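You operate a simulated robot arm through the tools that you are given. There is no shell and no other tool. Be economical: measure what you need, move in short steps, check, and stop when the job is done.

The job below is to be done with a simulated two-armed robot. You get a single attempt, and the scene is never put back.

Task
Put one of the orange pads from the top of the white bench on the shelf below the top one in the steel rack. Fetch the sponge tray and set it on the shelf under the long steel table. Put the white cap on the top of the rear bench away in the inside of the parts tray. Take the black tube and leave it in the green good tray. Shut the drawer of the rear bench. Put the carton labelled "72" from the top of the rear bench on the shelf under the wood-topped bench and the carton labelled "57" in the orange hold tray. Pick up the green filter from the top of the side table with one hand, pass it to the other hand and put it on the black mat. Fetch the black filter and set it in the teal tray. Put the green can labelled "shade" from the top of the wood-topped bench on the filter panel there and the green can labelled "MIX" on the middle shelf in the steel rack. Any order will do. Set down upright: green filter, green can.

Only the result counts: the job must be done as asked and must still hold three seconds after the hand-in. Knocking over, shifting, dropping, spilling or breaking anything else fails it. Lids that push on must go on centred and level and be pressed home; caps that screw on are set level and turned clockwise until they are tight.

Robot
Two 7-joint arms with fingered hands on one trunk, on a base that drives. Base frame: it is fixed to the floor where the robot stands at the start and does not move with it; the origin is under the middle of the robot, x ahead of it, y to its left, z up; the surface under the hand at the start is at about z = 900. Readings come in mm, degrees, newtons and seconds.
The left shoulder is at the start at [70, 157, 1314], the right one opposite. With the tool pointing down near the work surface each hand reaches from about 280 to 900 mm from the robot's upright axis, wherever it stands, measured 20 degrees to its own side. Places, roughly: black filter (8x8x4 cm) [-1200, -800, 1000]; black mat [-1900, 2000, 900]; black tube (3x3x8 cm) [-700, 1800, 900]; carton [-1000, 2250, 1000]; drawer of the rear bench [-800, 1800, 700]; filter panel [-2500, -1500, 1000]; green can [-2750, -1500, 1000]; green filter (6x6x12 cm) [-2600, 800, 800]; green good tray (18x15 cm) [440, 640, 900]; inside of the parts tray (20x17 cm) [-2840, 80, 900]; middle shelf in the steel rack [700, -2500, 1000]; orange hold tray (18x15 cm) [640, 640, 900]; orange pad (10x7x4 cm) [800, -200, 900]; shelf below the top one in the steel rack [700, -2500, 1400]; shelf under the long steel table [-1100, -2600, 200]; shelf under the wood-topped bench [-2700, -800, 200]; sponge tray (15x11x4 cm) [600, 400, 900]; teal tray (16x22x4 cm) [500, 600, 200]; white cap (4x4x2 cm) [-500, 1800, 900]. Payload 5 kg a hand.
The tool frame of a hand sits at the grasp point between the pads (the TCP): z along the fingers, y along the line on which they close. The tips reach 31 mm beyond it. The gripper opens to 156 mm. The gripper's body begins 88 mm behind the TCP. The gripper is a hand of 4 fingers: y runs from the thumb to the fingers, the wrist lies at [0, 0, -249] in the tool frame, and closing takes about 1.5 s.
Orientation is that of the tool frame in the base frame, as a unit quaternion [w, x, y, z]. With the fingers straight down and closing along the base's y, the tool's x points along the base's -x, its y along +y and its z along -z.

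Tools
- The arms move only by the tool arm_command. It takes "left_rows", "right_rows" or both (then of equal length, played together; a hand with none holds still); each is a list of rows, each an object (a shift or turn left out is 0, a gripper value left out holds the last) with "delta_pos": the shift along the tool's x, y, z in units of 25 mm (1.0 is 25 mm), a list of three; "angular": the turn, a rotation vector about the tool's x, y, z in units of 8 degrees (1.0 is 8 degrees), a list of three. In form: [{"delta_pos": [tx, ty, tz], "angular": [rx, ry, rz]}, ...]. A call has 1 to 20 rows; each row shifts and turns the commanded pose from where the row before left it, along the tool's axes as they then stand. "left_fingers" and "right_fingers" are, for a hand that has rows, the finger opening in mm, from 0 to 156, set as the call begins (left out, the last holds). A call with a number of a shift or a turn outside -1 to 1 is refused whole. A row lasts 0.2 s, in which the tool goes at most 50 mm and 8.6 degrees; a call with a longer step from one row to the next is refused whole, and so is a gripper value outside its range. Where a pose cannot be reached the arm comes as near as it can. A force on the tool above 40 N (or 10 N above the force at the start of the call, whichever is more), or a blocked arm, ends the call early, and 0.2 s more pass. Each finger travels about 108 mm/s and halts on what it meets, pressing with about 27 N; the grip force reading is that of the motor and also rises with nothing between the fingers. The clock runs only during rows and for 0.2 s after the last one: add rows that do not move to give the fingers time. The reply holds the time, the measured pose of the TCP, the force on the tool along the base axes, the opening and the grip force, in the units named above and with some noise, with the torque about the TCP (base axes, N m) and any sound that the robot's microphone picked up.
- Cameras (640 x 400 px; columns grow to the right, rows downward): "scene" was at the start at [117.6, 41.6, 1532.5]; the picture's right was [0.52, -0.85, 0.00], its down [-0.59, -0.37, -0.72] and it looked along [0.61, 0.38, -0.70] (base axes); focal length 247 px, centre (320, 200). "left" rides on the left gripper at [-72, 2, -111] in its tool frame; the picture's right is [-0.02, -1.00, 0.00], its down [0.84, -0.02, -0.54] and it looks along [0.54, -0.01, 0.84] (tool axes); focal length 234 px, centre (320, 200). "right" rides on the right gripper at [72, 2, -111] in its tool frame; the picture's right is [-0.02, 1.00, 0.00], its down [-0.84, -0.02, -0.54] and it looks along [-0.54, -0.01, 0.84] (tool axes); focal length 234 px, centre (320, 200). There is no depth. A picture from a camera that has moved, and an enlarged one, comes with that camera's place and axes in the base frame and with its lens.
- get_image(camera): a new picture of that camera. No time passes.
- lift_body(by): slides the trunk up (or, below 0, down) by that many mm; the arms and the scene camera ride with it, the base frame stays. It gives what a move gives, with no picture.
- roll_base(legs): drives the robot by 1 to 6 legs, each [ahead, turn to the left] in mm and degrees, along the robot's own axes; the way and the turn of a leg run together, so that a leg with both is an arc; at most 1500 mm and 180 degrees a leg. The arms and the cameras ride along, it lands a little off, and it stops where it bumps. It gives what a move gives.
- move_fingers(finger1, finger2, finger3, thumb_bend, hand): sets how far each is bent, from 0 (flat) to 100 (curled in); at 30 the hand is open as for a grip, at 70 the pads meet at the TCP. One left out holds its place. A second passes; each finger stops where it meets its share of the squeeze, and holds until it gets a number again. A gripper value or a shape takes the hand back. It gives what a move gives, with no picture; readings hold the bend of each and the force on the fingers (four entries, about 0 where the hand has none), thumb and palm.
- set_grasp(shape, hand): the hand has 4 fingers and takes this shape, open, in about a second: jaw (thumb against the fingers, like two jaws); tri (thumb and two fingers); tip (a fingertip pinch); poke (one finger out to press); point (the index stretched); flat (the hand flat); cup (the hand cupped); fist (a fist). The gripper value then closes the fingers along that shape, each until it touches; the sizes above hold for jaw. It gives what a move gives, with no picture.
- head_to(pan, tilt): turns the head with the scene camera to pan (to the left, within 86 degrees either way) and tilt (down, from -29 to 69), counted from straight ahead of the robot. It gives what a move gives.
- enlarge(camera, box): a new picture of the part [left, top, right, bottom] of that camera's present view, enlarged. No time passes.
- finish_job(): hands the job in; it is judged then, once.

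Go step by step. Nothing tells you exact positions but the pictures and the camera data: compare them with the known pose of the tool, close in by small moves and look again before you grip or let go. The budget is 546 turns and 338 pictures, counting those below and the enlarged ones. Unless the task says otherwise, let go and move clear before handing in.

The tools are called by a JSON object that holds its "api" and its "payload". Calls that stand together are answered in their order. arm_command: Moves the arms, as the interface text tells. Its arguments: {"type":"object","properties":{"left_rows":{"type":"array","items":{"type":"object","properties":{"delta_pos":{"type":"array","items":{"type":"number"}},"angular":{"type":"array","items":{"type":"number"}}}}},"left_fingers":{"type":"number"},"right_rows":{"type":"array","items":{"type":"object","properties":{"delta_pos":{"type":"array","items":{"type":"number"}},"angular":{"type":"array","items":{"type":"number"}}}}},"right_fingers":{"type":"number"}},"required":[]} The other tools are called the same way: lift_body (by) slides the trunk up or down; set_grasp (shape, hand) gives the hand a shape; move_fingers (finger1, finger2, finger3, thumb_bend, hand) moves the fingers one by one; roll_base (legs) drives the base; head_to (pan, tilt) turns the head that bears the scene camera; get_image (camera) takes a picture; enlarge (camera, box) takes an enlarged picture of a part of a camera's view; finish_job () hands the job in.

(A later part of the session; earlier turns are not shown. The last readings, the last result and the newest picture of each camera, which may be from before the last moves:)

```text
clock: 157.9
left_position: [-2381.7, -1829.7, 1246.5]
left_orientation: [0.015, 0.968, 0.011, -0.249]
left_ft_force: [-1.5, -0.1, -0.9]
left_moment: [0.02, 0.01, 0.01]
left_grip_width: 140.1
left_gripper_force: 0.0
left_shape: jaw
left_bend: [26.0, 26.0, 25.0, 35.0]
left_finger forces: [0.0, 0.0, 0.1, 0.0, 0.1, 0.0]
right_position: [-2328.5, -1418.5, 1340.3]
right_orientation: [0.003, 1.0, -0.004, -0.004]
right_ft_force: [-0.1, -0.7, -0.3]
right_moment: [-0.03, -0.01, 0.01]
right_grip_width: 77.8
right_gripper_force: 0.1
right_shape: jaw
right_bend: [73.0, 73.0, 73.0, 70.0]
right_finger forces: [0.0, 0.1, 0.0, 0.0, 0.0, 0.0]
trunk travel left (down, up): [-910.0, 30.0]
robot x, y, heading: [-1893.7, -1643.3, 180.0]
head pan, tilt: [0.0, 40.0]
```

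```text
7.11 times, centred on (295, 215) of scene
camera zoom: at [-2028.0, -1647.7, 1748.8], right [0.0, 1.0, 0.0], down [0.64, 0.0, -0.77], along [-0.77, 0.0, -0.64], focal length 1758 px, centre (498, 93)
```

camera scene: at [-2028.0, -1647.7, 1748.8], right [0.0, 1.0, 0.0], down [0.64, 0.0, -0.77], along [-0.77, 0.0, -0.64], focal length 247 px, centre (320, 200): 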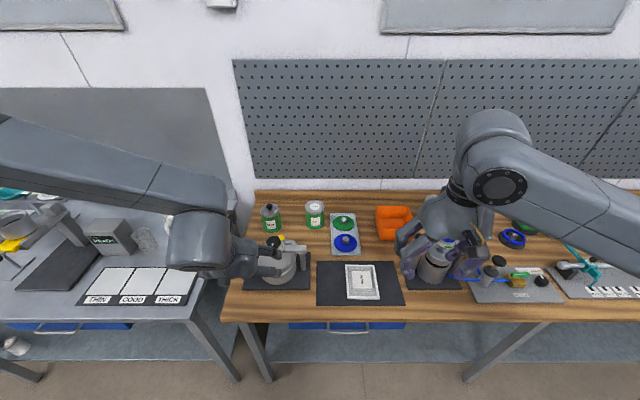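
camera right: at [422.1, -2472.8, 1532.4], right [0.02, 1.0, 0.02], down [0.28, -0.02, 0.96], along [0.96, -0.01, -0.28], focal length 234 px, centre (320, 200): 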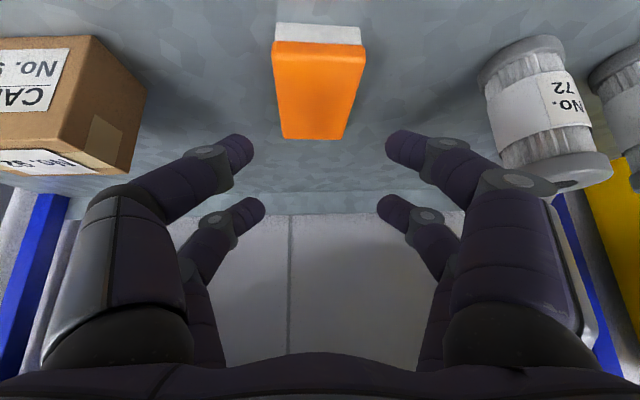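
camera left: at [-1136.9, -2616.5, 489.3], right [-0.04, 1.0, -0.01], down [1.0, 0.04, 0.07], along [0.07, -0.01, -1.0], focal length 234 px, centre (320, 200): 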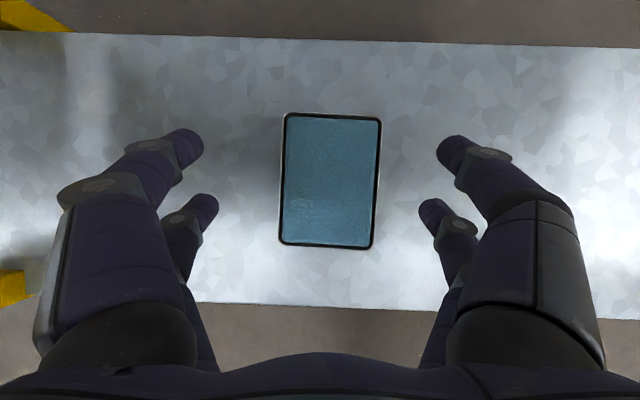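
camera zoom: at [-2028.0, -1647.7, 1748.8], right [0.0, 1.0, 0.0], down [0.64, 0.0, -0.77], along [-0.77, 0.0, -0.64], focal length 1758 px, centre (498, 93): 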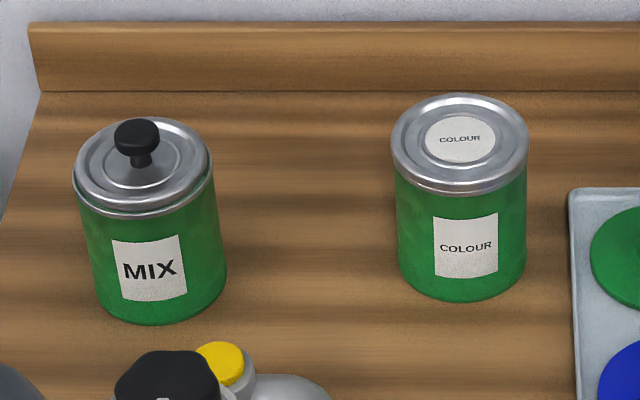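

{"api": "enlarge", "payload": {"camera": "scene", "box": [460, 190, 640, 310]}}

{"api": "get_image", "payload": {"camera": "right"}}

{"api": "head_to", "payload": {"pan": -45, "tilt": 35}}

{"api": "get_image", "payload": {"camera": "scene"}}

```text
3.33 times, centred on (550, 250) of scene
camera zoom: at [-2028.0, -1647.7, 1748.8], right [0.0, 1.0, 0.0], down [0.64, 0.0, -0.77], along [-0.77, 0.0, -0.64], focal length 824 px, centre (-447, 33)
```

zoom: 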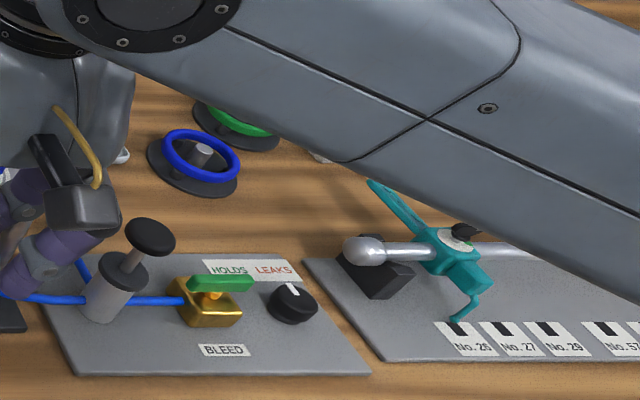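

```text
271 pictures are left
camera right: at [-2256.1, -1421.4, 1449.6], right [-0.03, -1.0, 0.0], down [-0.83, 0.03, 0.55], along [-0.55, 0.01, -0.84], focal length 234 px, centre (320, 200)
```

right: 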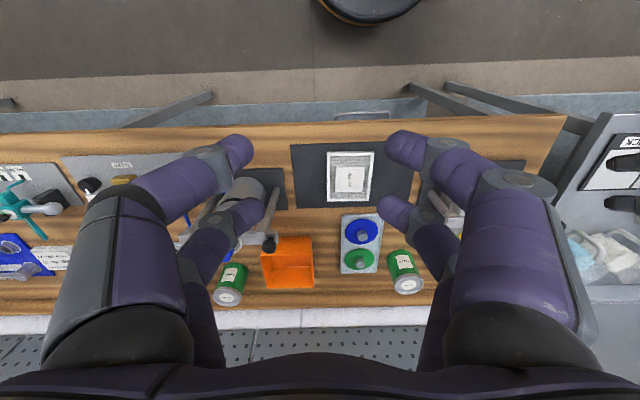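

```text
clock: 159.1
left_position: [-2381.1, -1830.0, 1246.5]
left_orientation: [0.016, 0.968, 0.012, -0.249]
left_ft_force: [0.6, 0.7, 0.1]
left_moment: [-0.02, 0.0, 0.0]
left_grip_width: 139.7
left_gripper_force: 0.1
left_shape: jaw
left_bend: [26.0, 26.0, 25.0, 35.0]
left_finger forces: [0.0, 0.0, 0.0, 0.1, 0.0, 0.0]
right_position: [-2329.5, -1420.0, 1339.5]
right_orientation: [0.003, 1.0, -0.004, -0.004]
right_ft_force: [0.3, 0.2, 0.7]
right_moment: [-0.01, 0.04, -0.02]
right_grip_width: 77.4
right_gripper_force: 0.0
right_shape: jaw
right_bend: [73.0, 73.0, 73.0, 70.0]
right_finger forces: [0.1, 0.1, 0.0, 0.0, 0.0, 0.1]
trunk travel left (down, up): [-910.0, 30.0]
robot x, y, heading: [-1888.7, -1644.1, 179.9]
head pan, tilt: [-45.0, 35.0]
```

```text
270 pictures are left
camera scene: at [-2005.2, -1585.6, 1756.3], right [0.71, 0.71, 0.0], down [0.41, -0.41, -0.82], along [-0.58, 0.58, -0.57], focal length 247 px, centre (320, 200)
```

scene: 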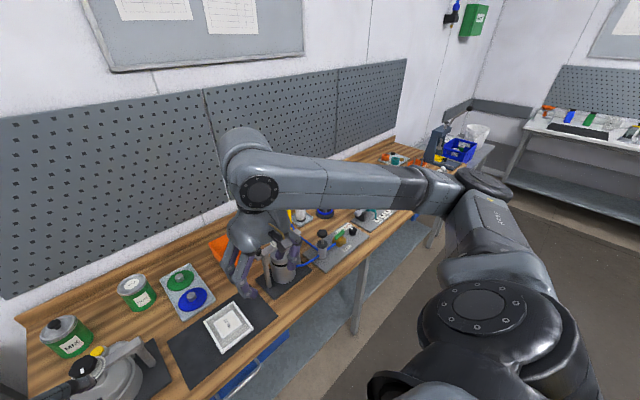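

{"api": "enlarge", "payload": {"camera": "right", "box": [200, 230, 300, 310]}}

{"api": "enlarge", "payload": {"camera": "right", "box": [300, 130, 460, 310]}}

```text
5.00 times, centred on (250, 270) of right
camera zoom: at [-2256.1, -1421.4, 1449.6], right [-0.03, -1.0, 0.0], down [-0.83, 0.03, 0.55], along [-0.55, 0.01, -0.84], focal length 1171 px, centre (670, -150)
```

zoom: 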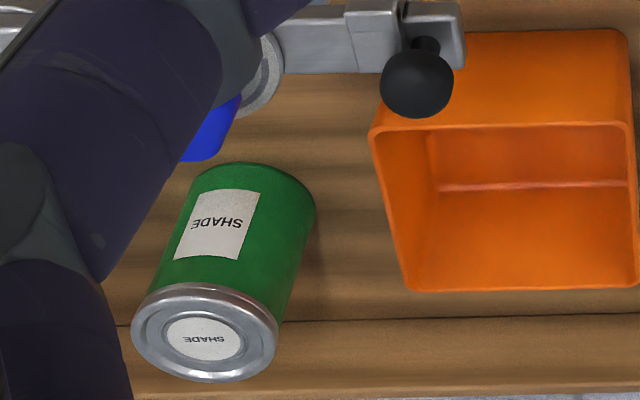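

```text
2.22 times, centred on (380, 220) of right
camera zoom: at [-2256.1, -1421.4, 1449.6], right [-0.03, -1.0, 0.0], down [-0.83, 0.03, 0.55], along [-0.55, 0.01, -0.84], focal length 520 px, centre (187, 156)
```

zoom: 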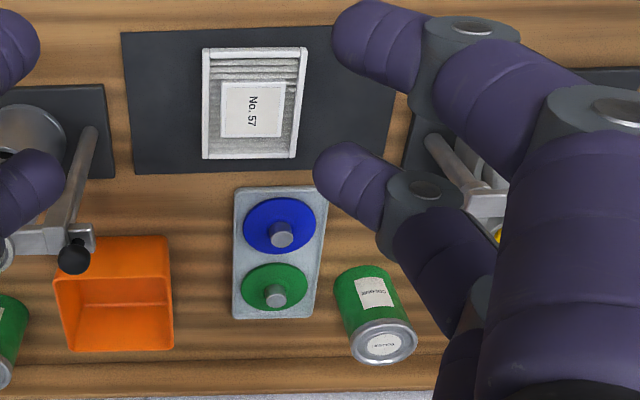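

The SHADE can is behind the right press near (-2840,-1150). I'll shift the base right and closer.

{"api": "roll_base", "payload": {"legs": [[0, -45], [230, 0], [0, 45]]}}

{"api": "head_to", "payload": {"pan": -15, "tilt": 42}}

{"api": "get_image", "payload": {"camera": "scene"}}

{"api": "get_image", "payload": {"camera": "right"}}

```text
clock: 164.9
left_position: [-2540.6, -1670.1, 1246.2]
left_orientation: [0.017, 0.968, 0.015, -0.249]
left_ft_force: [0.8, -0.1, 0.2]
left_moment: [-0.02, -0.02, -0.03]
left_grip_width: 139.7
left_gripper_force: 0.1
left_shape: jaw
left_bend: [26.0, 26.0, 25.0, 35.0]
left_finger forces: [0.0, 0.0, 0.0, 0.1, 0.0, 0.0]
right_position: [-2491.0, -1259.0, 1339.5]
right_orientation: [0.003, 1.0, -0.001, -0.004]
right_ft_force: [-0.2, -0.3, 0.3]
right_moment: [0.01, 0.02, -0.01]
right_grip_width: 77.7
right_gripper_force: 0.1
right_shape: jaw
right_bend: [73.0, 73.0, 73.0, 70.0]
right_finger forces: [0.0, 0.1, 0.0, 0.0, 0.1, 0.0]
trunk travel left (down, up): [-910.0, 30.0]
robot x, y, heading: [-2054.1, -1487.4, -179.8]
head pan, tilt: [-45.0, 35.0]
```

```text
clock: 165.9
left_position: [-2540.3, -1671.7, 1246.1]
left_orientation: [0.017, 0.968, 0.015, -0.25]
left_ft_force: [-0.1, -0.6, -0.3]
left_moment: [-0.01, -0.03, 0.01]
left_grip_width: 139.6
left_gripper_force: 0.1
left_shape: jaw
left_bend: [26.0, 26.0, 25.0, 35.0]
left_finger forces: [0.0, 0.0, 0.0, 0.0, 0.1, 0.0]
right_position: [-2491.2, -1261.5, 1339.3]
right_orientation: [0.002, 1.0, -0.001, -0.004]
right_ft_force: [-0.7, -0.7, 0.1]
right_moment: [-0.01, 0.03, 0.03]
right_grip_width: 77.8
right_gripper_force: 0.0
right_shape: jaw
right_bend: [73.0, 73.0, 73.0, 70.0]
right_finger forces: [0.0, 0.0, 0.0, 0.1, 0.0, 0.0]
trunk travel left (down, up): [-910.0, 30.0]
robot x, y, heading: [-2051.9, -1480.0, -179.5]
head pan, tilt: [-15.0, 42.0]
```

```text
267 pictures are left
camera scene: at [-2185.1, -1465.7, 1745.8], right [0.25, 0.97, 0.0], down [0.65, -0.17, -0.74], along [-0.72, 0.19, -0.67], focal length 247 px, centre (320, 200)
```

scene: 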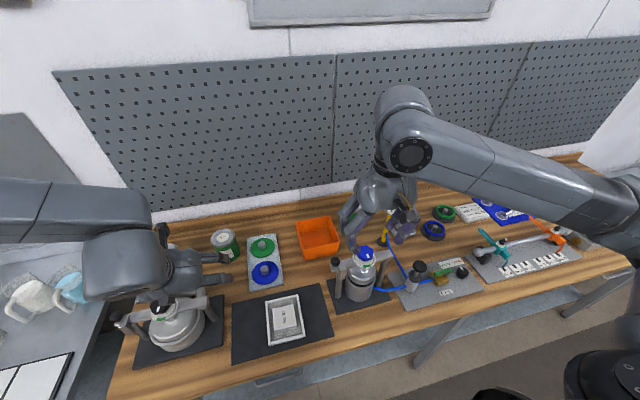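

```text
266 pictures are left
camera right: at [-2418.8, -1262.5, 1449.6], right [-0.03, -1.0, 0.0], down [-0.83, 0.02, 0.55], along [-0.55, 0.01, -0.84], focal length 234 px, centre (320, 200)
```

right: 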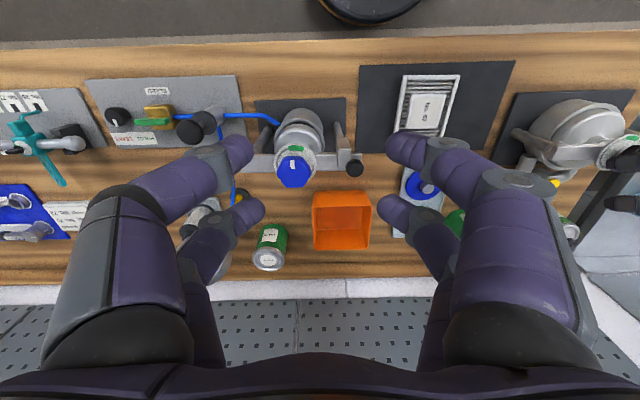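

The gauge stands right beside the SHADE can, so the left arm (forearm coming from the clear side) is safer. Shift the base to y≈-1230.

{"api": "roll_base", "payload": {"legs": [[0, -90], [250, 0], [0, 90]]}}

{"api": "arm_command", "payload": {"left_rows": [{"delta_pos": [-0.48, 0, -0.88]}, {"delta_pos": [-0.48, 0, -0.88]}, {"delta_pos": [-0.48, 0, -0.88]}, {"angular": [0, 1, 0]}, {"angular": [0, 1, 0]}, {"angular": [0, 1, 0]}, {"angular": [0, 0.6, 0]}, {}]}}

{"api": "get_image", "payload": {"camera": "left"}}

{"api": "get_image", "payload": {"camera": "scene"}}

```text
clock: 175.4
left_position: [-2541.0, -1423.3, 1246.3]
left_orientation: [0.018, 0.968, 0.02, -0.248]
left_ft_force: [0.8, 0.4, -0.1]
left_moment: [0.0, -0.02, 0.01]
left_grip_width: 139.9
left_gripper_force: 0.0
left_shape: jaw
left_bend: [26.0, 26.0, 25.0, 35.0]
left_finger forces: [0.0, 0.0, 0.1, 0.0, 0.0, 0.1]
right_position: [-2494.0, -1011.1, 1340.5]
right_orientation: [0.003, 1.0, 0.004, -0.004]
right_ft_force: [-0.5, 0.2, 0.3]
right_moment: [0.0, -0.01, 0.02]
right_grip_width: 77.6
right_gripper_force: 0.1
right_shape: jaw
right_bend: [73.0, 73.0, 73.0, 70.0]
right_finger forces: [0.0, 0.0, 0.0, 0.0, 0.0, 0.0]
trunk travel left (down, up): [-910.0, 30.0]
robot x, y, heading: [-2054.9, -1230.6, -178.8]
head pan, tilt: [-15.0, 42.0]
```

```text
clock: 177.2
left_position: [-2538.4, -1420.9, 1322.4]
left_orientation: [0.012, 1.0, 0.024, 0.0]
left_ft_force: [-0.3, 0.5, -0.8]
left_moment: [0.0, 0.0, 0.04]
left_grip_width: 139.7
left_gripper_force: 0.0
left_shape: jaw
left_bend: [26.0, 26.0, 25.0, 35.0]
left_finger forces: [0.2, 0.1, 0.0, 0.0, 0.0, 0.0]
right_position: [-2494.6, -1011.0, 1338.9]
right_orientation: [0.002, 1.0, 0.003, -0.002]
right_ft_force: [0.4, 1.8, -0.3]
right_moment: [-0.01, -0.01, 0.05]
right_grip_width: 77.6
right_gripper_force: 0.0
right_shape: jaw
right_bend: [73.0, 73.0, 73.0, 70.0]
right_finger forces: [0.0, 0.0, 0.0, 0.0, 0.0, 0.0]
trunk travel left (down, up): [-910.0, 30.0]
robot x, y, heading: [-2054.0, -1231.7, -179.0]
head pan, tilt: [-15.0, 42.0]
```

```text
265 pictures are left
camera left: at [-2611.4, -1422.7, 1432.1], right [-0.07, 1.0, -0.02], down [0.84, 0.07, 0.54], along [0.54, 0.02, -0.84], focal length 234 px, centre (320, 200)
```

left: 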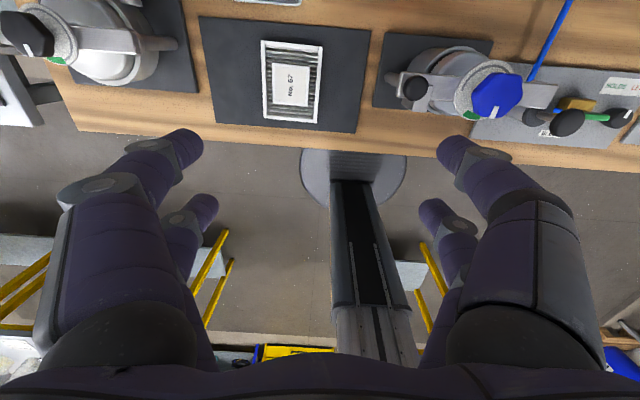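

```text
264 pictures are left
camera scene: at [-2185.9, -1213.9, 1745.8], right [0.24, 0.97, 0.0], down [0.65, -0.16, -0.74], along [-0.72, 0.18, -0.67], focal length 247 px, centre (320, 200)
```

scene: 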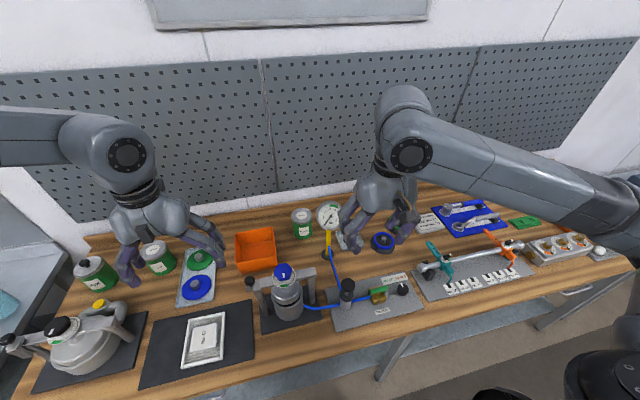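

{"api": "enlarge", "payload": {"camera": "scene", "box": [220, 180, 380, 330]}}

```text
2.67 times, centred on (300, 255) of scene
camera zoom: at [-2185.9, -1213.9, 1745.8], right [0.24, 0.97, 0.0], down [0.65, -0.16, -0.74], along [-0.72, 0.18, -0.67], focal length 659 px, centre (373, 53)
```

zoom: 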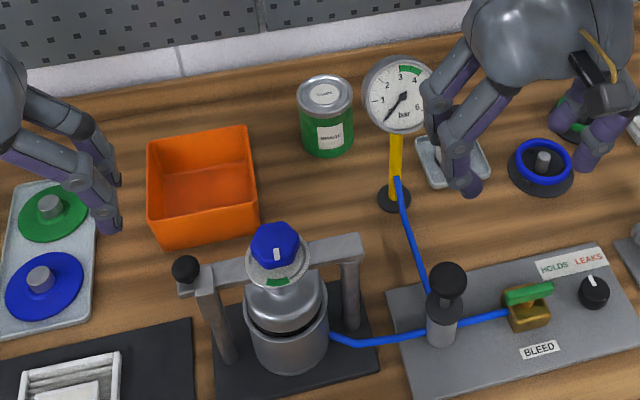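

Triangulating several views: bench top z≈900, SHADE can centre ≈(-2905,-1113), top z≈1000; gauge at (-2751,-1036) top 1204. I need the base a bit further right and closer for the left arm.

{"api": "roll_base", "payload": {"legs": [[0, -90], [215, 0], [0, 89], [40, 0]]}}

{"api": "head_to", "payload": {"pan": 8, "tilt": 40}}

{"api": "get_image", "payload": {"camera": "scene"}}

```text
clock: 187.0
left_position: [-2570.6, -1194.0, 1326.6]
left_orientation: [0.012, 1.0, 0.011, -0.004]
left_ft_force: [0.3, -0.1, 0.6]
left_moment: [-0.01, 0.17, -0.01]
left_grip_width: 139.6
left_gripper_force: 0.0
left_shape: jaw
left_bend: [26.0, 26.0, 25.0, 35.0]
left_finger forces: [0.0, 0.0, 0.0, 0.1, 0.0, 0.0]
right_position: [-2516.1, -785.8, 1344.2]
right_orientation: [0.002, 1.0, -0.007, -0.008]
right_ft_force: [1.0, -0.1, -0.9]
right_moment: [-0.01, 0.16, 0.0]
right_grip_width: 77.6
right_gripper_force: 0.1
right_shape: jaw
right_bend: [73.0, 73.0, 73.0, 70.0]
right_finger forces: [0.1, 0.0, 0.1, 0.0, 0.0, 0.1]
trunk travel left (down, up): [-910.0, 30.0]
robot x, y, heading: [-2090.9, -1016.4, 179.6]
head pan, tilt: [-15.0, 42.0]
```

```text
clock: 187.9
left_position: [-2580.5, -1194.1, 1321.4]
left_orientation: [0.012, 1.0, 0.011, 0.0]
left_ft_force: [0.6, -0.4, -0.2]
left_moment: [-0.01, -0.03, 0.02]
left_grip_width: 140.1
left_gripper_force: 0.0
left_shape: jaw
left_bend: [26.0, 26.0, 25.0, 35.0]
left_finger forces: [0.1, 0.0, 0.1, 0.0, 0.0, 0.1]
right_position: [-2525.1, -786.4, 1340.3]
right_orientation: [0.001, 1.0, -0.008, -0.004]
right_ft_force: [1.2, 0.1, 0.0]
right_moment: [0.02, 0.03, 0.01]
right_grip_width: 77.8
right_gripper_force: 0.0
right_shape: jaw
right_bend: [73.0, 73.0, 73.0, 70.0]
right_finger forces: [0.0, 0.1, 0.0, 0.0, 0.0, 0.0]
trunk travel left (down, up): [-910.0, 30.0]
robot x, y, heading: [-2088.3, -1016.7, 179.2]
head pan, tilt: [8.0, 40.0]
```

```text
262 pictures are left
camera scene: at [-2225.6, -1028.6, 1748.8], right [-0.13, 0.99, 0.0], down [0.64, 0.08, -0.77], along [-0.76, -0.1, -0.64], focal length 247 px, centre (320, 200)
```

scene: 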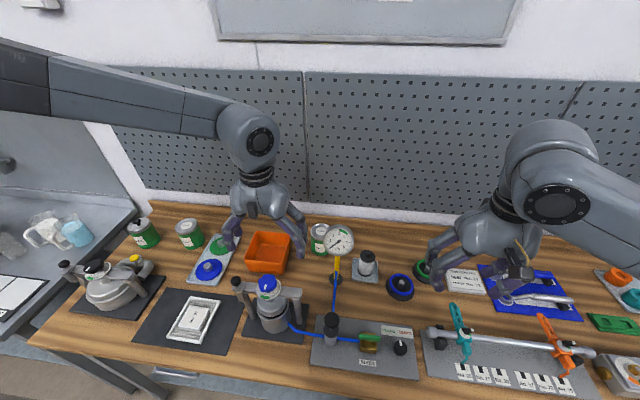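

{"api": "arm_command", "payload": {"left_rows": [{"delta_pos": [-0.9, -0.23, 0]}, {"delta_pos": [-0.9, -0.23, 0]}, {"delta_pos": [-0.9, -0.23, 0]}, {"delta_pos": [-0.9, -0.23, 0]}, {"delta_pos": [-0.9, -0.23, 0]}, {"delta_pos": [-0.9, -0.23, 0]}, {"delta_pos": [-0.9, -0.23, 0]}, {"delta_pos": [-0.9, -0.23, 0]}, {"delta_pos": [-0.9, -0.23, 0]}, {"delta_pos": [-0.9, -0.23, 0]}, {"delta_pos": [-0.9, -0.23, 0]}, {"delta_pos": [-0.9, -0.23, 0]}, {"delta_pos": [-0.9, -0.23, 0]}, {"delta_pos": [-0.9, -0.23, 0]}, {}]}}

{"api": "get_image", "payload": {"camera": "left"}}

{"api": "get_image", "payload": {"camera": "scene"}}

```text
clock: 191.1
left_position: [-2805.7, -1187.7, 1335.8]
left_orientation: [0.011, 1.0, 0.011, 0.0]
left_ft_force: [-0.5, -0.2, -0.6]
left_moment: [0.03, -0.03, -0.03]
left_grip_width: 139.5
left_gripper_force: 0.1
left_shape: jaw
left_bend: [26.0, 26.0, 25.0, 35.0]
left_finger forces: [0.0, 0.1, 0.1, 0.1, 0.0, 0.0]
left hand out of reach, approached as far as the arm can: row 9, 10, 11, 12, 13, 14
right_position: [-2525.4, -785.8, 1339.1]
right_orientation: [0.002, 1.0, -0.008, -0.004]
right_ft_force: [1.3, -0.3, -1.1]
right_moment: [0.01, -0.03, 0.0]
right_grip_width: 77.4
right_gripper_force: 0.1
right_shape: jaw
right_bend: [73.0, 73.0, 73.0, 70.0]
right_finger forces: [0.1, 0.1, 0.1, 0.0, 0.1, 0.1]
trunk travel left (down, up): [-910.0, 30.0]
robot x, y, heading: [-2089.8, -1017.4, 179.4]
head pan, tilt: [8.0, 40.0]
```

```text
261 pictures are left
camera left: at [-2877.2, -1187.4, 1446.6], right [-0.05, 1.0, -0.02], down [0.84, 0.05, 0.54], along [0.54, 0.01, -0.84], focal length 234 px, centre (320, 200)
```

left: 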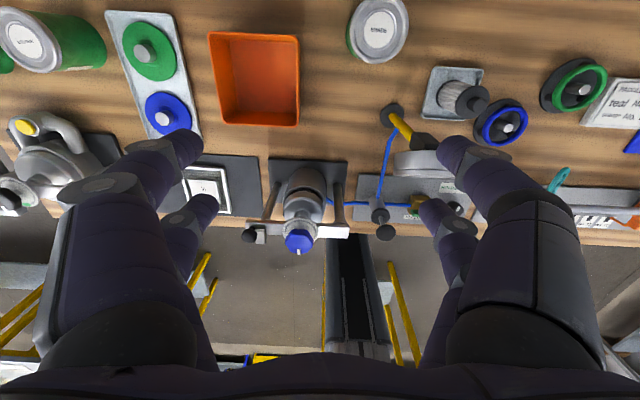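

```text
260 pictures are left
camera scene: at [-2226.8, -1028.3, 1748.7], right [-0.13, 0.99, 0.0], down [0.64, 0.08, -0.77], along [-0.76, -0.1, -0.64], focal length 247 px, centre (320, 200)
```

scene: 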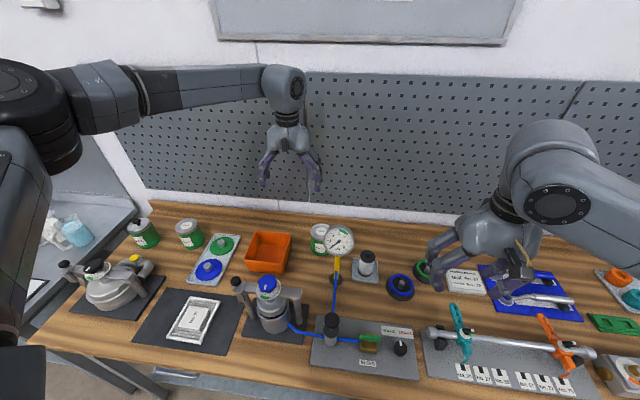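

Vertical reach is limited when the wrist is above the shoulder. Lower trunk 100 mm and hand to ~1060, then go forward.

{"api": "lift_body", "payload": {"by": -100}}

{"api": "arm_command", "payload": {"left_rows": [{"delta_pos": [0, 0, 0.9]}, {"delta_pos": [0, 0, 0.9]}, {"delta_pos": [0, 0, 0.9]}, {"delta_pos": [0, 0, 0.9]}, {"delta_pos": [0, 0, 0.9]}, {"delta_pos": [0, 0, 0.9]}, {"delta_pos": [0, 0, 0.9]}, {}]}}

{"api": "get_image", "payload": {"camera": "left"}}

{"api": "get_image", "payload": {"camera": "scene"}}

```text
clock: 192.4
left_position: [-2805.3, -1187.1, 1236.7]
left_orientation: [0.011, 1.0, 0.012, -0.001]
left_ft_force: [-0.2, -0.4, -0.1]
left_moment: [-0.01, -0.02, 0.02]
left_grip_width: 139.7
left_gripper_force: 0.1
left_shape: jaw
left_bend: [26.0, 26.0, 25.0, 35.0]
left_finger forces: [0.0, 0.0, 0.0, 0.1, 0.0, 0.0]
right_position: [-2526.2, -785.4, 1240.1]
right_orientation: [0.002, 1.0, -0.007, -0.003]
right_ft_force: [0.7, -0.3, 0.1]
right_moment: [0.01, -0.04, -0.01]
right_grip_width: 77.6
right_gripper_force: 0.0
right_shape: jaw
right_bend: [73.0, 73.0, 73.0, 70.0]
right_finger forces: [0.0, 0.0, 0.1, 0.0, 0.0, 0.1]
trunk travel left (down, up): [-810.0, 130.0]
robot x, y, heading: [-2086.4, -1017.0, 179.3]
head pan, tilt: [8.0, 40.0]
```

```text
clock: 194.2
left_position: [-2773.1, -1213.0, 1093.3]
left_orientation: [0.01, 1.0, 0.012, -0.001]
left_ft_force: [-0.2, -0.3, -0.8]
left_moment: [-0.02, 0.02, 0.01]
left_grip_width: 139.8
left_gripper_force: 0.1
left_shape: jaw
left_bend: [26.0, 26.0, 25.0, 35.0]
left_finger forces: [0.0, 0.1, 0.1, 0.0, 0.0, 0.1]
left hand out of reach, approached as far as the arm can: row 1, 2, 3, 4, 5, 6, 7
right_position: [-2525.9, -784.9, 1239.4]
right_orientation: [0.001, 1.0, -0.007, -0.004]
right_ft_force: [0.3, 0.0, 0.4]
right_moment: [0.0, 0.01, 0.04]
right_grip_width: 77.6
right_gripper_force: 0.2
right_shape: jaw
right_bend: [73.0, 73.0, 73.0, 70.0]
right_finger forces: [0.1, 0.0, 0.1, 0.0, 0.0, 0.0]
trunk travel left (down, up): [-810.0, 130.0]
robot x, y, heading: [-2090.0, -1016.6, 179.7]
head pan, tilt: [8.0, 40.0]
```

```text
259 pictures are left
camera left: at [-2844.0, -1212.9, 1202.4], right [-0.05, 1.0, -0.02], down [0.84, 0.05, 0.54], along [0.54, 0.01, -0.84], focal length 234 px, centre (320, 200)
```

left: 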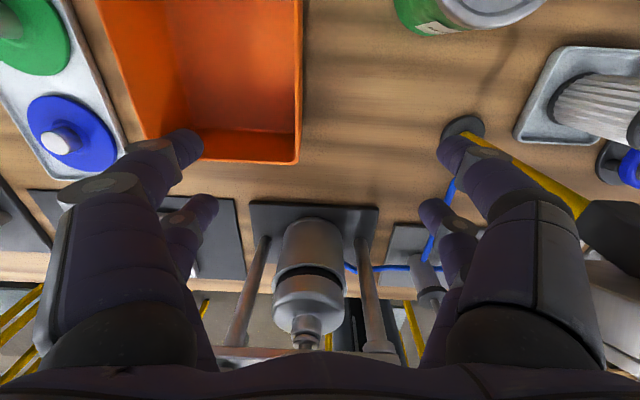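

```text
258 pictures are left
camera scene: at [-2226.4, -1028.3, 1648.7], right [-0.13, 0.99, 0.0], down [0.64, 0.08, -0.77], along [-0.76, -0.1, -0.64], focal length 247 px, centre (320, 200)
```

scene: 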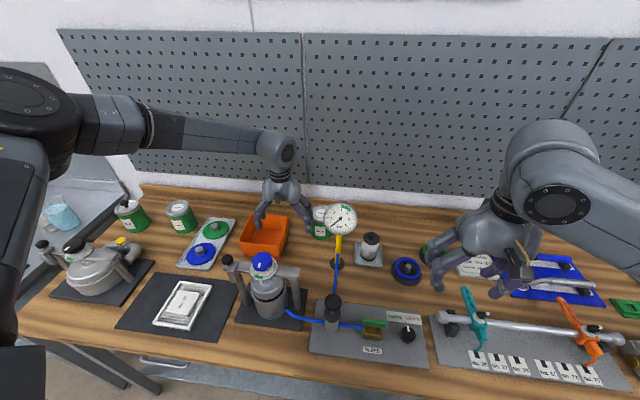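

The elbow isn't extended; the limit looks like a wrist angle. Since the can is round, yaw the hand to relieve the wrist.

{"api": "arm_command", "payload": {"left_rows": [{"angular": [0, 0, 1]}, {"angular": [0, 0, 1]}, {"angular": [0, 0, 1]}, {"angular": [0, 0, 1]}, {}]}}

```text
clock: 195.4
left_position: [-2773.2, -1212.5, 1092.8]
left_orientation: [0.011, 0.964, -0.266, 0.001]
left_ft_force: [-0.7, 0.4, -0.1]
left_moment: [-0.07, 0.05, 0.01]
left_grip_width: 139.8
left_gripper_force: 0.2
left_shape: jaw
left_bend: [26.0, 26.0, 25.0, 35.0]
left_finger forces: [0.0, 0.0, 0.1, 0.1, 0.0, 0.0]
right_position: [-2525.8, -785.8, 1240.0]
right_orientation: [0.001, 1.0, -0.008, -0.004]
right_ft_force: [0.7, 0.6, 0.4]
right_moment: [0.02, -0.03, 0.0]
right_grip_width: 77.7
right_gripper_force: 0.2
right_shape: jaw
right_bend: [73.0, 73.0, 73.0, 70.0]
right_finger forces: [0.0, 0.1, 0.0, 0.0, 0.0, 0.0]
trunk travel left (down, up): [-810.0, 130.0]
robot x, y, heading: [-2086.5, -1014.7, 179.6]
head pan, tilt: [8.0, 40.0]
```

{"api": "arm_command", "payload": {"left_rows": [{"delta_pos": [-0.77, 0.46, 0]}, {"delta_pos": [-0.77, 0.46, 0]}, {"delta_pos": [-0.77, 0.46, 0.2]}, {"delta_pos": [-0.77, 0.46, 0.2]}, {"delta_pos": [-0.77, 0.46, 0.2]}, {"delta_pos": [-0.77, 0.46, 0.2]}, {}]}}

{"api": "get_image", "payload": {"camera": "left"}}

{"api": "get_image", "payload": {"camera": "scene"}}

```text
clock: 197.0
left_position: [-2814.0, -1261.8, 1118.9]
left_orientation: [0.011, 0.964, -0.264, 0.002]
left_ft_force: [-0.1, 0.1, -0.2]
left_moment: [-0.04, -0.05, 0.01]
left_grip_width: 139.8
left_gripper_force: 0.1
left_shape: jaw
left_bend: [26.0, 26.0, 25.0, 35.0]
left_finger forces: [0.0, 0.1, 0.0, 0.0, 0.0, 0.0]
left hand out of reach, approached as far as the arm can: row 1, 2, 3, 4, 5, 6
right_position: [-2524.9, -785.5, 1241.3]
right_orientation: [0.002, 1.0, -0.007, -0.003]
right_ft_force: [-0.5, -0.6, 0.2]
right_moment: [0.02, 0.01, 0.02]
right_grip_width: 77.6
right_gripper_force: 0.0
right_shape: jaw
right_bend: [73.0, 73.0, 73.0, 70.0]
right_finger forces: [0.0, 0.1, 0.0, 0.0, 0.1, 0.0]
trunk travel left (down, up): [-810.0, 130.0]
robot x, y, heading: [-2088.4, -1018.9, 179.2]
head pan, tilt: [8.0, 40.0]
```

```text
257 pictures are left
camera left: at [-2876.0, -1224.4, 1227.7], right [0.49, 0.87, -0.02], down [0.73, -0.4, 0.55], along [0.47, -0.28, -0.83], focal length 234 px, centre (320, 200)
```

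left: 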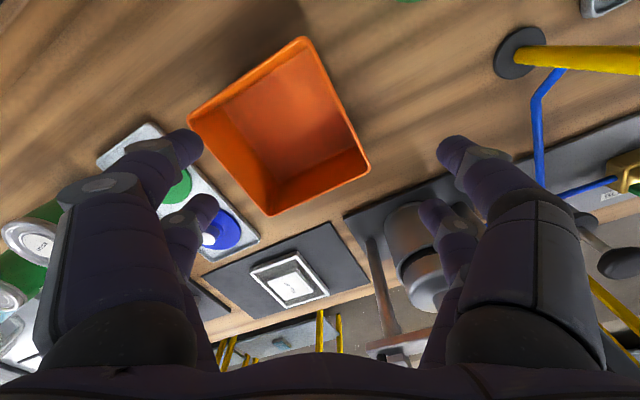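

```text
256 pictures are left
camera scene: at [-2226.4, -1028.3, 1648.7], right [-0.13, 0.99, 0.0], down [0.64, 0.08, -0.77], along [-0.76, -0.1, -0.64], focal length 247 px, centre (320, 200)
```

scene: 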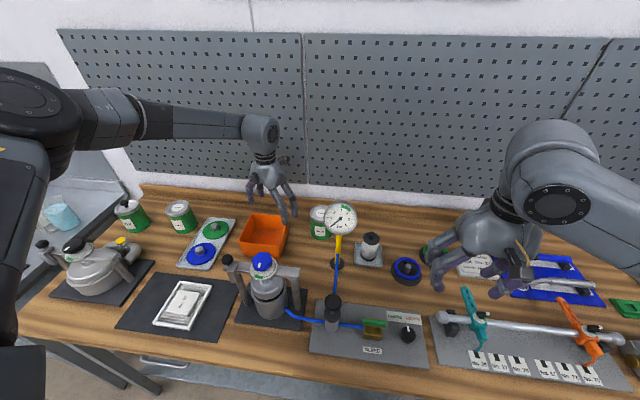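

Still limited. I'll drive 70 mm closer (disc base passes under the bench edge) and pitch the hand forward ~32° so the wrist needn't reach as far.

{"api": "arm_command", "payload": {"left_rows": [{"angular": [0, -1, 0]}, {"angular": [0, -1, 0]}, {"angular": [0, -1, 0]}, {"angular": [0, -1, 0]}, {}]}}

{"api": "roll_base", "payload": {"legs": [[70, 0]]}}

{"api": "get_image", "payload": {"camera": "left"}}

{"api": "get_image", "payload": {"camera": "scene"}}

```text
clock: 198.2
left_position: [-2813.2, -1262.9, 1117.0]
left_orientation: [-0.062, 0.927, -0.257, -0.264]
left_ft_force: [-0.5, -1.2, 0.4]
left_moment: [0.0, -0.03, 0.01]
left_grip_width: 140.1
left_gripper_force: 0.0
left_shape: jaw
left_bend: [26.0, 26.0, 25.0, 35.0]
left_finger forces: [0.0, 0.1, 0.0, 0.0, 0.0, 0.0]
right_position: [-2526.4, -785.3, 1239.4]
right_orientation: [0.003, 1.0, -0.008, -0.003]
right_ft_force: [0.1, 0.2, 1.2]
right_moment: [-0.01, 0.0, 0.0]
right_grip_width: 77.5
right_gripper_force: 0.1
right_shape: jaw
right_bend: [73.0, 73.0, 73.0, 70.0]
right_finger forces: [0.0, 0.0, 0.0, 0.0, 0.0, 0.0]
trunk travel left (down, up): [-810.0, 130.0]
robot x, y, heading: [-2089.6, -1015.5, 179.7]
head pan, tilt: [8.0, 40.0]
```

```text
clock: 199.3
left_position: [-2871.1, -1263.8, 1127.6]
left_orientation: [-0.061, 0.926, -0.258, -0.27]
left_ft_force: [0.9, -0.3, 1.3]
left_moment: [-0.04, 0.04, 0.0]
left_grip_width: 139.6
left_gripper_force: 0.1
left_shape: jaw
left_bend: [26.0, 26.0, 25.0, 35.0]
left_finger forces: [0.0, 0.0, 0.1, 0.0, 0.1, 0.1]
right_position: [-2583.7, -785.8, 1245.1]
right_orientation: [0.001, 1.0, -0.007, -0.009]
right_ft_force: [1.1, -0.4, 0.4]
right_moment: [-0.01, 0.15, -0.01]
right_grip_width: 77.6
right_gripper_force: 0.0
right_shape: jaw
right_bend: [73.0, 73.0, 73.0, 70.0]
right_finger forces: [0.0, 0.0, 0.0, 0.1, 0.0, 0.1]
trunk travel left (down, up): [-810.0, 130.0]
robot x, y, heading: [-2158.4, -1016.1, 179.7]
head pan, tilt: [8.0, 40.0]
```

```text
255 pictures are left
camera left: at [-2872.3, -1260.5, 1258.9], right [0.49, 0.87, -0.01], down [0.87, -0.49, 0.02], along [0.01, -0.02, -1.0], focal length 234 px, centre (320, 200)
```

left: 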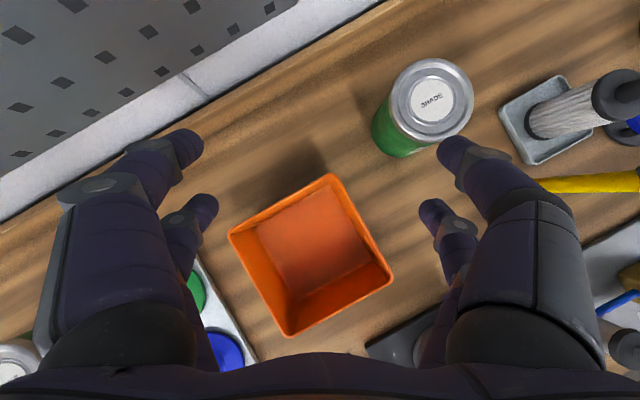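

```text
254 pictures are left
camera scene: at [-2279.3, -1028.4, 1650.3], right [-0.13, 0.99, 0.0], down [0.63, 0.08, -0.77], along [-0.77, -0.1, -0.63], focal length 247 px, centre (320, 200)
```

scene: 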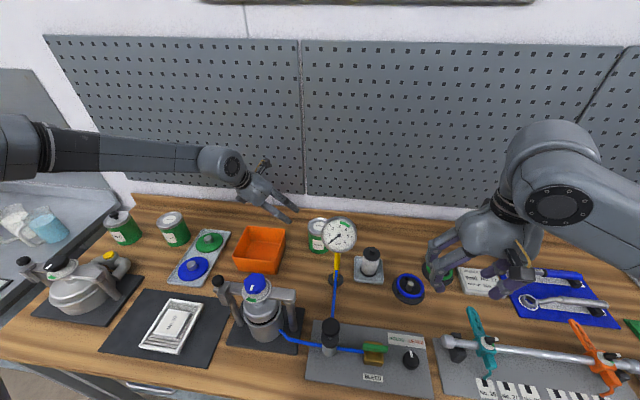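

SHADE lid centre confirmed at ≈(-2903,-1107). Advance along the tool first, then sideways to a pre-grasp pose.

{"api": "arm_command", "payload": {"left_rows": [{"delta_pos": [0, 0, 1]}, {"delta_pos": [0, 0, 1]}, {"delta_pos": [0, 0, 0.9]}, {}], "left_fingers": 120}}

{"api": "arm_command", "payload": {"left_rows": [{"delta_pos": [-0.05, -0.98, 0]}, {"delta_pos": [-0.05, -0.98, 0]}, {"delta_pos": [-0.05, -0.98, 0]}, {"delta_pos": [-0.05, -0.98, 0]}, {}]}}

{"api": "get_image", "payload": {"camera": "left"}}

{"api": "get_image", "payload": {"camera": "scene"}}

```text
clock: 200.3
left_position: [-2918.7, -1245.8, 1054.6]
left_orientation: [-0.062, 0.928, -0.256, -0.264]
left_ft_force: [-0.4, -0.1, 0.2]
left_moment: [-0.01, 0.0, 0.01]
left_grip_width: 120.1
left_gripper_force: 0.1
left_shape: jaw
left_bend: [26.0, 26.0, 26.0, 51.0]
left_finger forces: [0.0, 0.0, 0.0, 0.0, 0.0, 0.0]
right_position: [-2596.9, -785.1, 1240.1]
right_orientation: [0.002, 1.0, -0.007, -0.004]
right_ft_force: [-0.1, 0.1, -0.4]
right_moment: [-0.02, -0.04, -0.04]
right_grip_width: 77.8
right_gripper_force: 0.1
right_shape: jaw
right_bend: [73.0, 73.0, 73.0, 70.0]
right_finger forces: [0.1, 0.0, 0.1, 0.0, 0.0, 0.0]
trunk travel left (down, up): [-810.0, 130.0]
robot x, y, heading: [-2158.0, -1014.4, 179.6]
head pan, tilt: [8.0, 40.0]
```

```text
clock: 201.5
left_position: [-2869.7, -1158.3, 1055.3]
left_orientation: [-0.062, 0.927, -0.257, -0.265]
left_ft_force: [0.3, 0.1, -0.1]
left_moment: [0.01, 0.01, -0.01]
left_grip_width: 120.3
left_gripper_force: 0.1
left_shape: jaw
left_bend: [26.0, 26.0, 26.0, 51.0]
left_finger forces: [0.0, 0.0, 0.0, 0.0, 0.0, 0.1]
right_position: [-2595.4, -785.6, 1241.6]
right_orientation: [0.002, 1.0, -0.008, -0.003]
right_ft_force: [0.5, 0.3, -0.3]
right_moment: [-0.01, -0.03, -0.01]
right_grip_width: 77.7
right_gripper_force: 0.0
right_shape: jaw
right_bend: [73.0, 73.0, 73.0, 70.0]
right_finger forces: [0.1, 0.0, 0.0, 0.0, 0.1, 0.0]
trunk travel left (down, up): [-810.0, 130.0]
robot x, y, heading: [-2159.4, -1015.1, 179.6]
head pan, tilt: [8.0, 40.0]
```

```text
253 pictures are left
camera left: at [-2872.6, -1155.6, 1187.5], right [0.49, 0.87, -0.01], down [0.87, -0.49, 0.03], along [0.02, -0.02, -1.0], focal length 234 px, centre (320, 200)
```

left: 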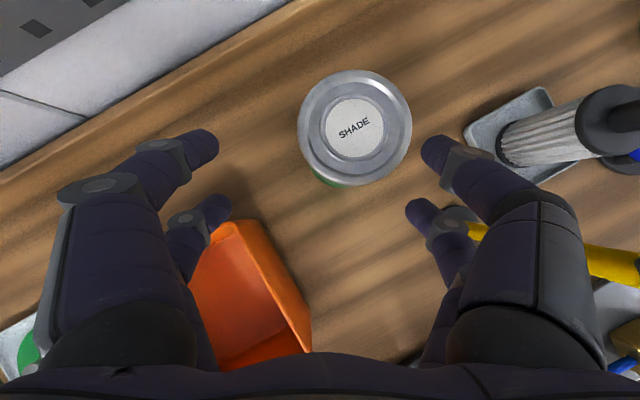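

```text
252 pictures are left
camera scene: at [-2296.9, -1028.4, 1648.7], right [-0.13, 0.99, 0.0], down [0.64, 0.08, -0.77], along [-0.76, -0.1, -0.64], focal length 247 px, centre (320, 200)
```

scene: 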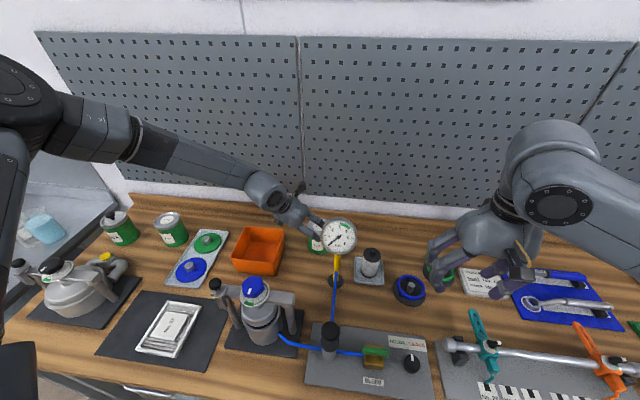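

{"api": "arm_command", "payload": {"left_rows": [{"delta_pos": [0, -0.56, 0]}, {"delta_pos": [0, -0.56, 0]}, {"delta_pos": [0, 0, 1]}, {"delta_pos": [0, 0, 1]}, {}]}}

{"api": "get_image", "payload": {"camera": "left"}}

```text
clock: 202.7
left_position: [-2867.0, -1136.8, 1031.0]
left_orientation: [-0.061, 0.928, -0.257, -0.264]
left_ft_force: [-0.5, 0.7, 0.0]
left_moment: [-0.03, -0.01, -0.02]
left_grip_width: 120.2
left_gripper_force: 0.0
left_shape: jaw
left_bend: [26.0, 26.0, 26.0, 51.0]
left_finger forces: [0.1, 0.0, 0.0, 0.0, 0.0, 0.0]
left hand out of reach, approached as far as the arm can: row 4
right_position: [-2594.3, -785.3, 1240.7]
right_orientation: [0.001, 1.0, -0.006, -0.004]
right_ft_force: [0.5, -1.7, -0.5]
right_moment: [-0.04, 0.01, -0.02]
right_grip_width: 77.4
right_gripper_force: 0.2
right_shape: jaw
right_bend: [73.0, 73.0, 73.0, 70.0]
right_finger forces: [0.0, 0.0, 0.0, 0.1, 0.1, 0.0]
trunk travel left (down, up): [-810.0, 130.0]
robot x, y, heading: [-2160.1, -1018.3, 179.3]
head pan, tilt: [8.0, 40.0]
```

```text
251 pictures are left
camera left: at [-2868.2, -1133.3, 1163.1], right [0.49, 0.87, -0.01], down [0.87, -0.49, 0.03], along [0.02, -0.02, -1.0], focal length 234 px, centre (320, 200)
```

left: 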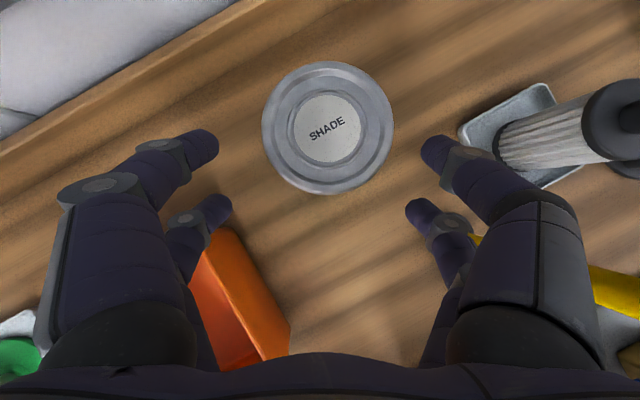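

The arm's reach is better when the target lies ~20° to its own side. I'll withdraw up, raise, and turn the base right by ~16°.

{"api": "arm_command", "payload": {"left_rows": [{"delta_pos": [0, 0, -1]}, {"delta_pos": [0, 0, -1]}, {"delta_pos": [0, 0, -1]}, {"delta_pos": [0, 0.5, -1]}, {"delta_pos": [0, 1, -1]}, {"delta_pos": [0, 1, -1]}, {}]}}

{"api": "lift_body", "payload": {"by": 120}}

{"api": "roll_base", "payload": {"legs": [[0, -16]]}}

{"api": "get_image", "payload": {"camera": "left"}}

{"api": "get_image", "payload": {"camera": "scene"}}

```text
clock: 204.3
left_position: [-2825.1, -1225.8, 1158.5]
left_orientation: [-0.063, 0.927, -0.258, -0.264]
left_ft_force: [0.6, -0.7, -0.6]
left_moment: [0.01, 0.01, 0.0]
left_grip_width: 120.2
left_gripper_force: 0.1
left_shape: jaw
left_bend: [26.0, 26.0, 26.0, 51.0]
left_finger forces: [0.0, 0.0, 0.1, 0.1, 0.0, 0.0]
right_position: [-2595.3, -784.4, 1240.6]
right_orientation: [0.001, 1.0, -0.006, -0.004]
right_ft_force: [-0.3, 0.1, 0.4]
right_moment: [-0.01, -0.02, -0.01]
right_grip_width: 77.8
right_gripper_force: 0.1
right_shape: jaw
right_bend: [73.0, 73.0, 73.0, 70.0]
right_finger forces: [0.0, 0.1, 0.0, 0.0, 0.0, 0.0]
trunk travel left (down, up): [-810.0, 130.0]
robot x, y, heading: [-2161.4, -1016.0, 179.5]
head pan, tilt: [8.0, 40.0]
```

```text
clock: 205.8
left_position: [-2825.4, -1225.1, 1278.8]
left_orientation: [-0.062, 0.927, -0.258, -0.264]
left_ft_force: [0.8, -1.0, 0.0]
left_moment: [-0.02, 0.01, -0.03]
left_grip_width: 120.2
left_gripper_force: 0.1
left_shape: jaw
left_bend: [26.0, 26.0, 26.0, 51.0]
left_finger forces: [0.0, 0.0, 0.1, 0.0, 0.0, 0.0]
right_position: [-2595.4, -784.7, 1360.6]
right_orientation: [0.001, 1.0, -0.008, -0.005]
right_ft_force: [0.0, -0.4, 0.5]
right_moment: [0.03, 0.0, -0.02]
right_grip_width: 77.5
right_gripper_force: 0.1
right_shape: jaw
right_bend: [73.0, 73.0, 73.0, 70.0]
right_finger forces: [0.0, 0.0, 0.1, 0.0, 0.0, 0.1]
trunk travel left (down, up): [-930.0, 10.0]
robot x, y, heading: [-2160.5, -1013.3, 179.3]
head pan, tilt: [8.0, 40.0]
```

```text
clock: 207.1
left_position: [-2857.8, -1035.0, 1277.7]
left_orientation: [-0.099, 0.883, -0.384, -0.252]
left_ft_force: [0.3, 0.6, -0.3]
left_moment: [0.03, -0.04, 0.0]
left_grip_width: 120.3
left_gripper_force: 0.0
left_shape: jaw
left_bend: [26.0, 26.0, 26.0, 51.0]
left_finger forces: [0.0, 0.0, 0.1, 0.0, 0.0, 0.0]
right_position: [-2515.0, -675.3, 1360.3]
right_orientation: [0.002, 0.989, -0.146, -0.004]
right_ft_force: [0.3, -0.3, -0.1]
right_moment: [-0.01, -0.04, -0.01]
right_grip_width: 77.8
right_gripper_force: 0.2
right_shape: jaw
right_bend: [73.0, 73.0, 73.0, 70.0]
right_finger forces: [0.0, 0.0, 0.0, 0.1, 0.1, 0.1]
trunk travel left (down, up): [-930.0, 10.0]
robot x, y, heading: [-2158.6, -1017.9, 163.7]
head pan, tilt: [8.0, 40.0]
```

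```text
250 pictures are left
camera left: at [-2859.3, -1031.0, 1410.0], right [0.71, 0.7, -0.01], down [0.7, -0.71, 0.03], along [0.01, -0.02, -1.0], focal length 234 px, centre (320, 200)
```

left: 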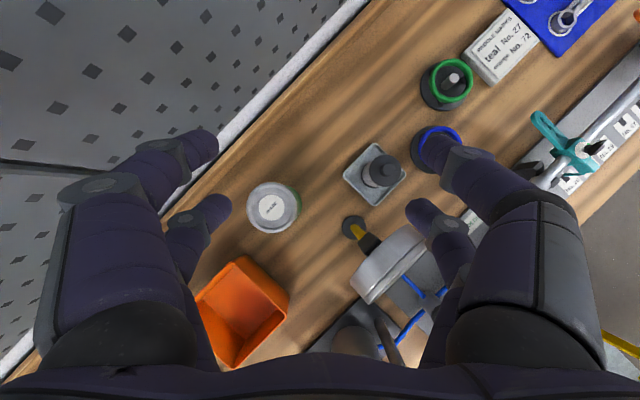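

```text
249 pictures are left
camera scene: at [-2294.9, -991.6, 1768.7], right [0.15, 0.99, 0.0], down [0.64, -0.09, -0.77], along [-0.76, 0.11, -0.64], focal length 247 px, centre (320, 200)
```

scene: 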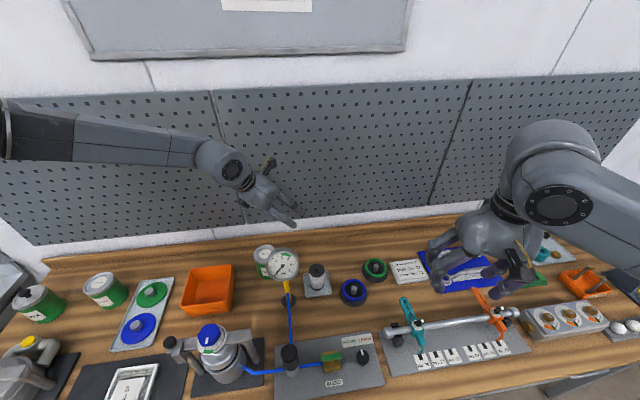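

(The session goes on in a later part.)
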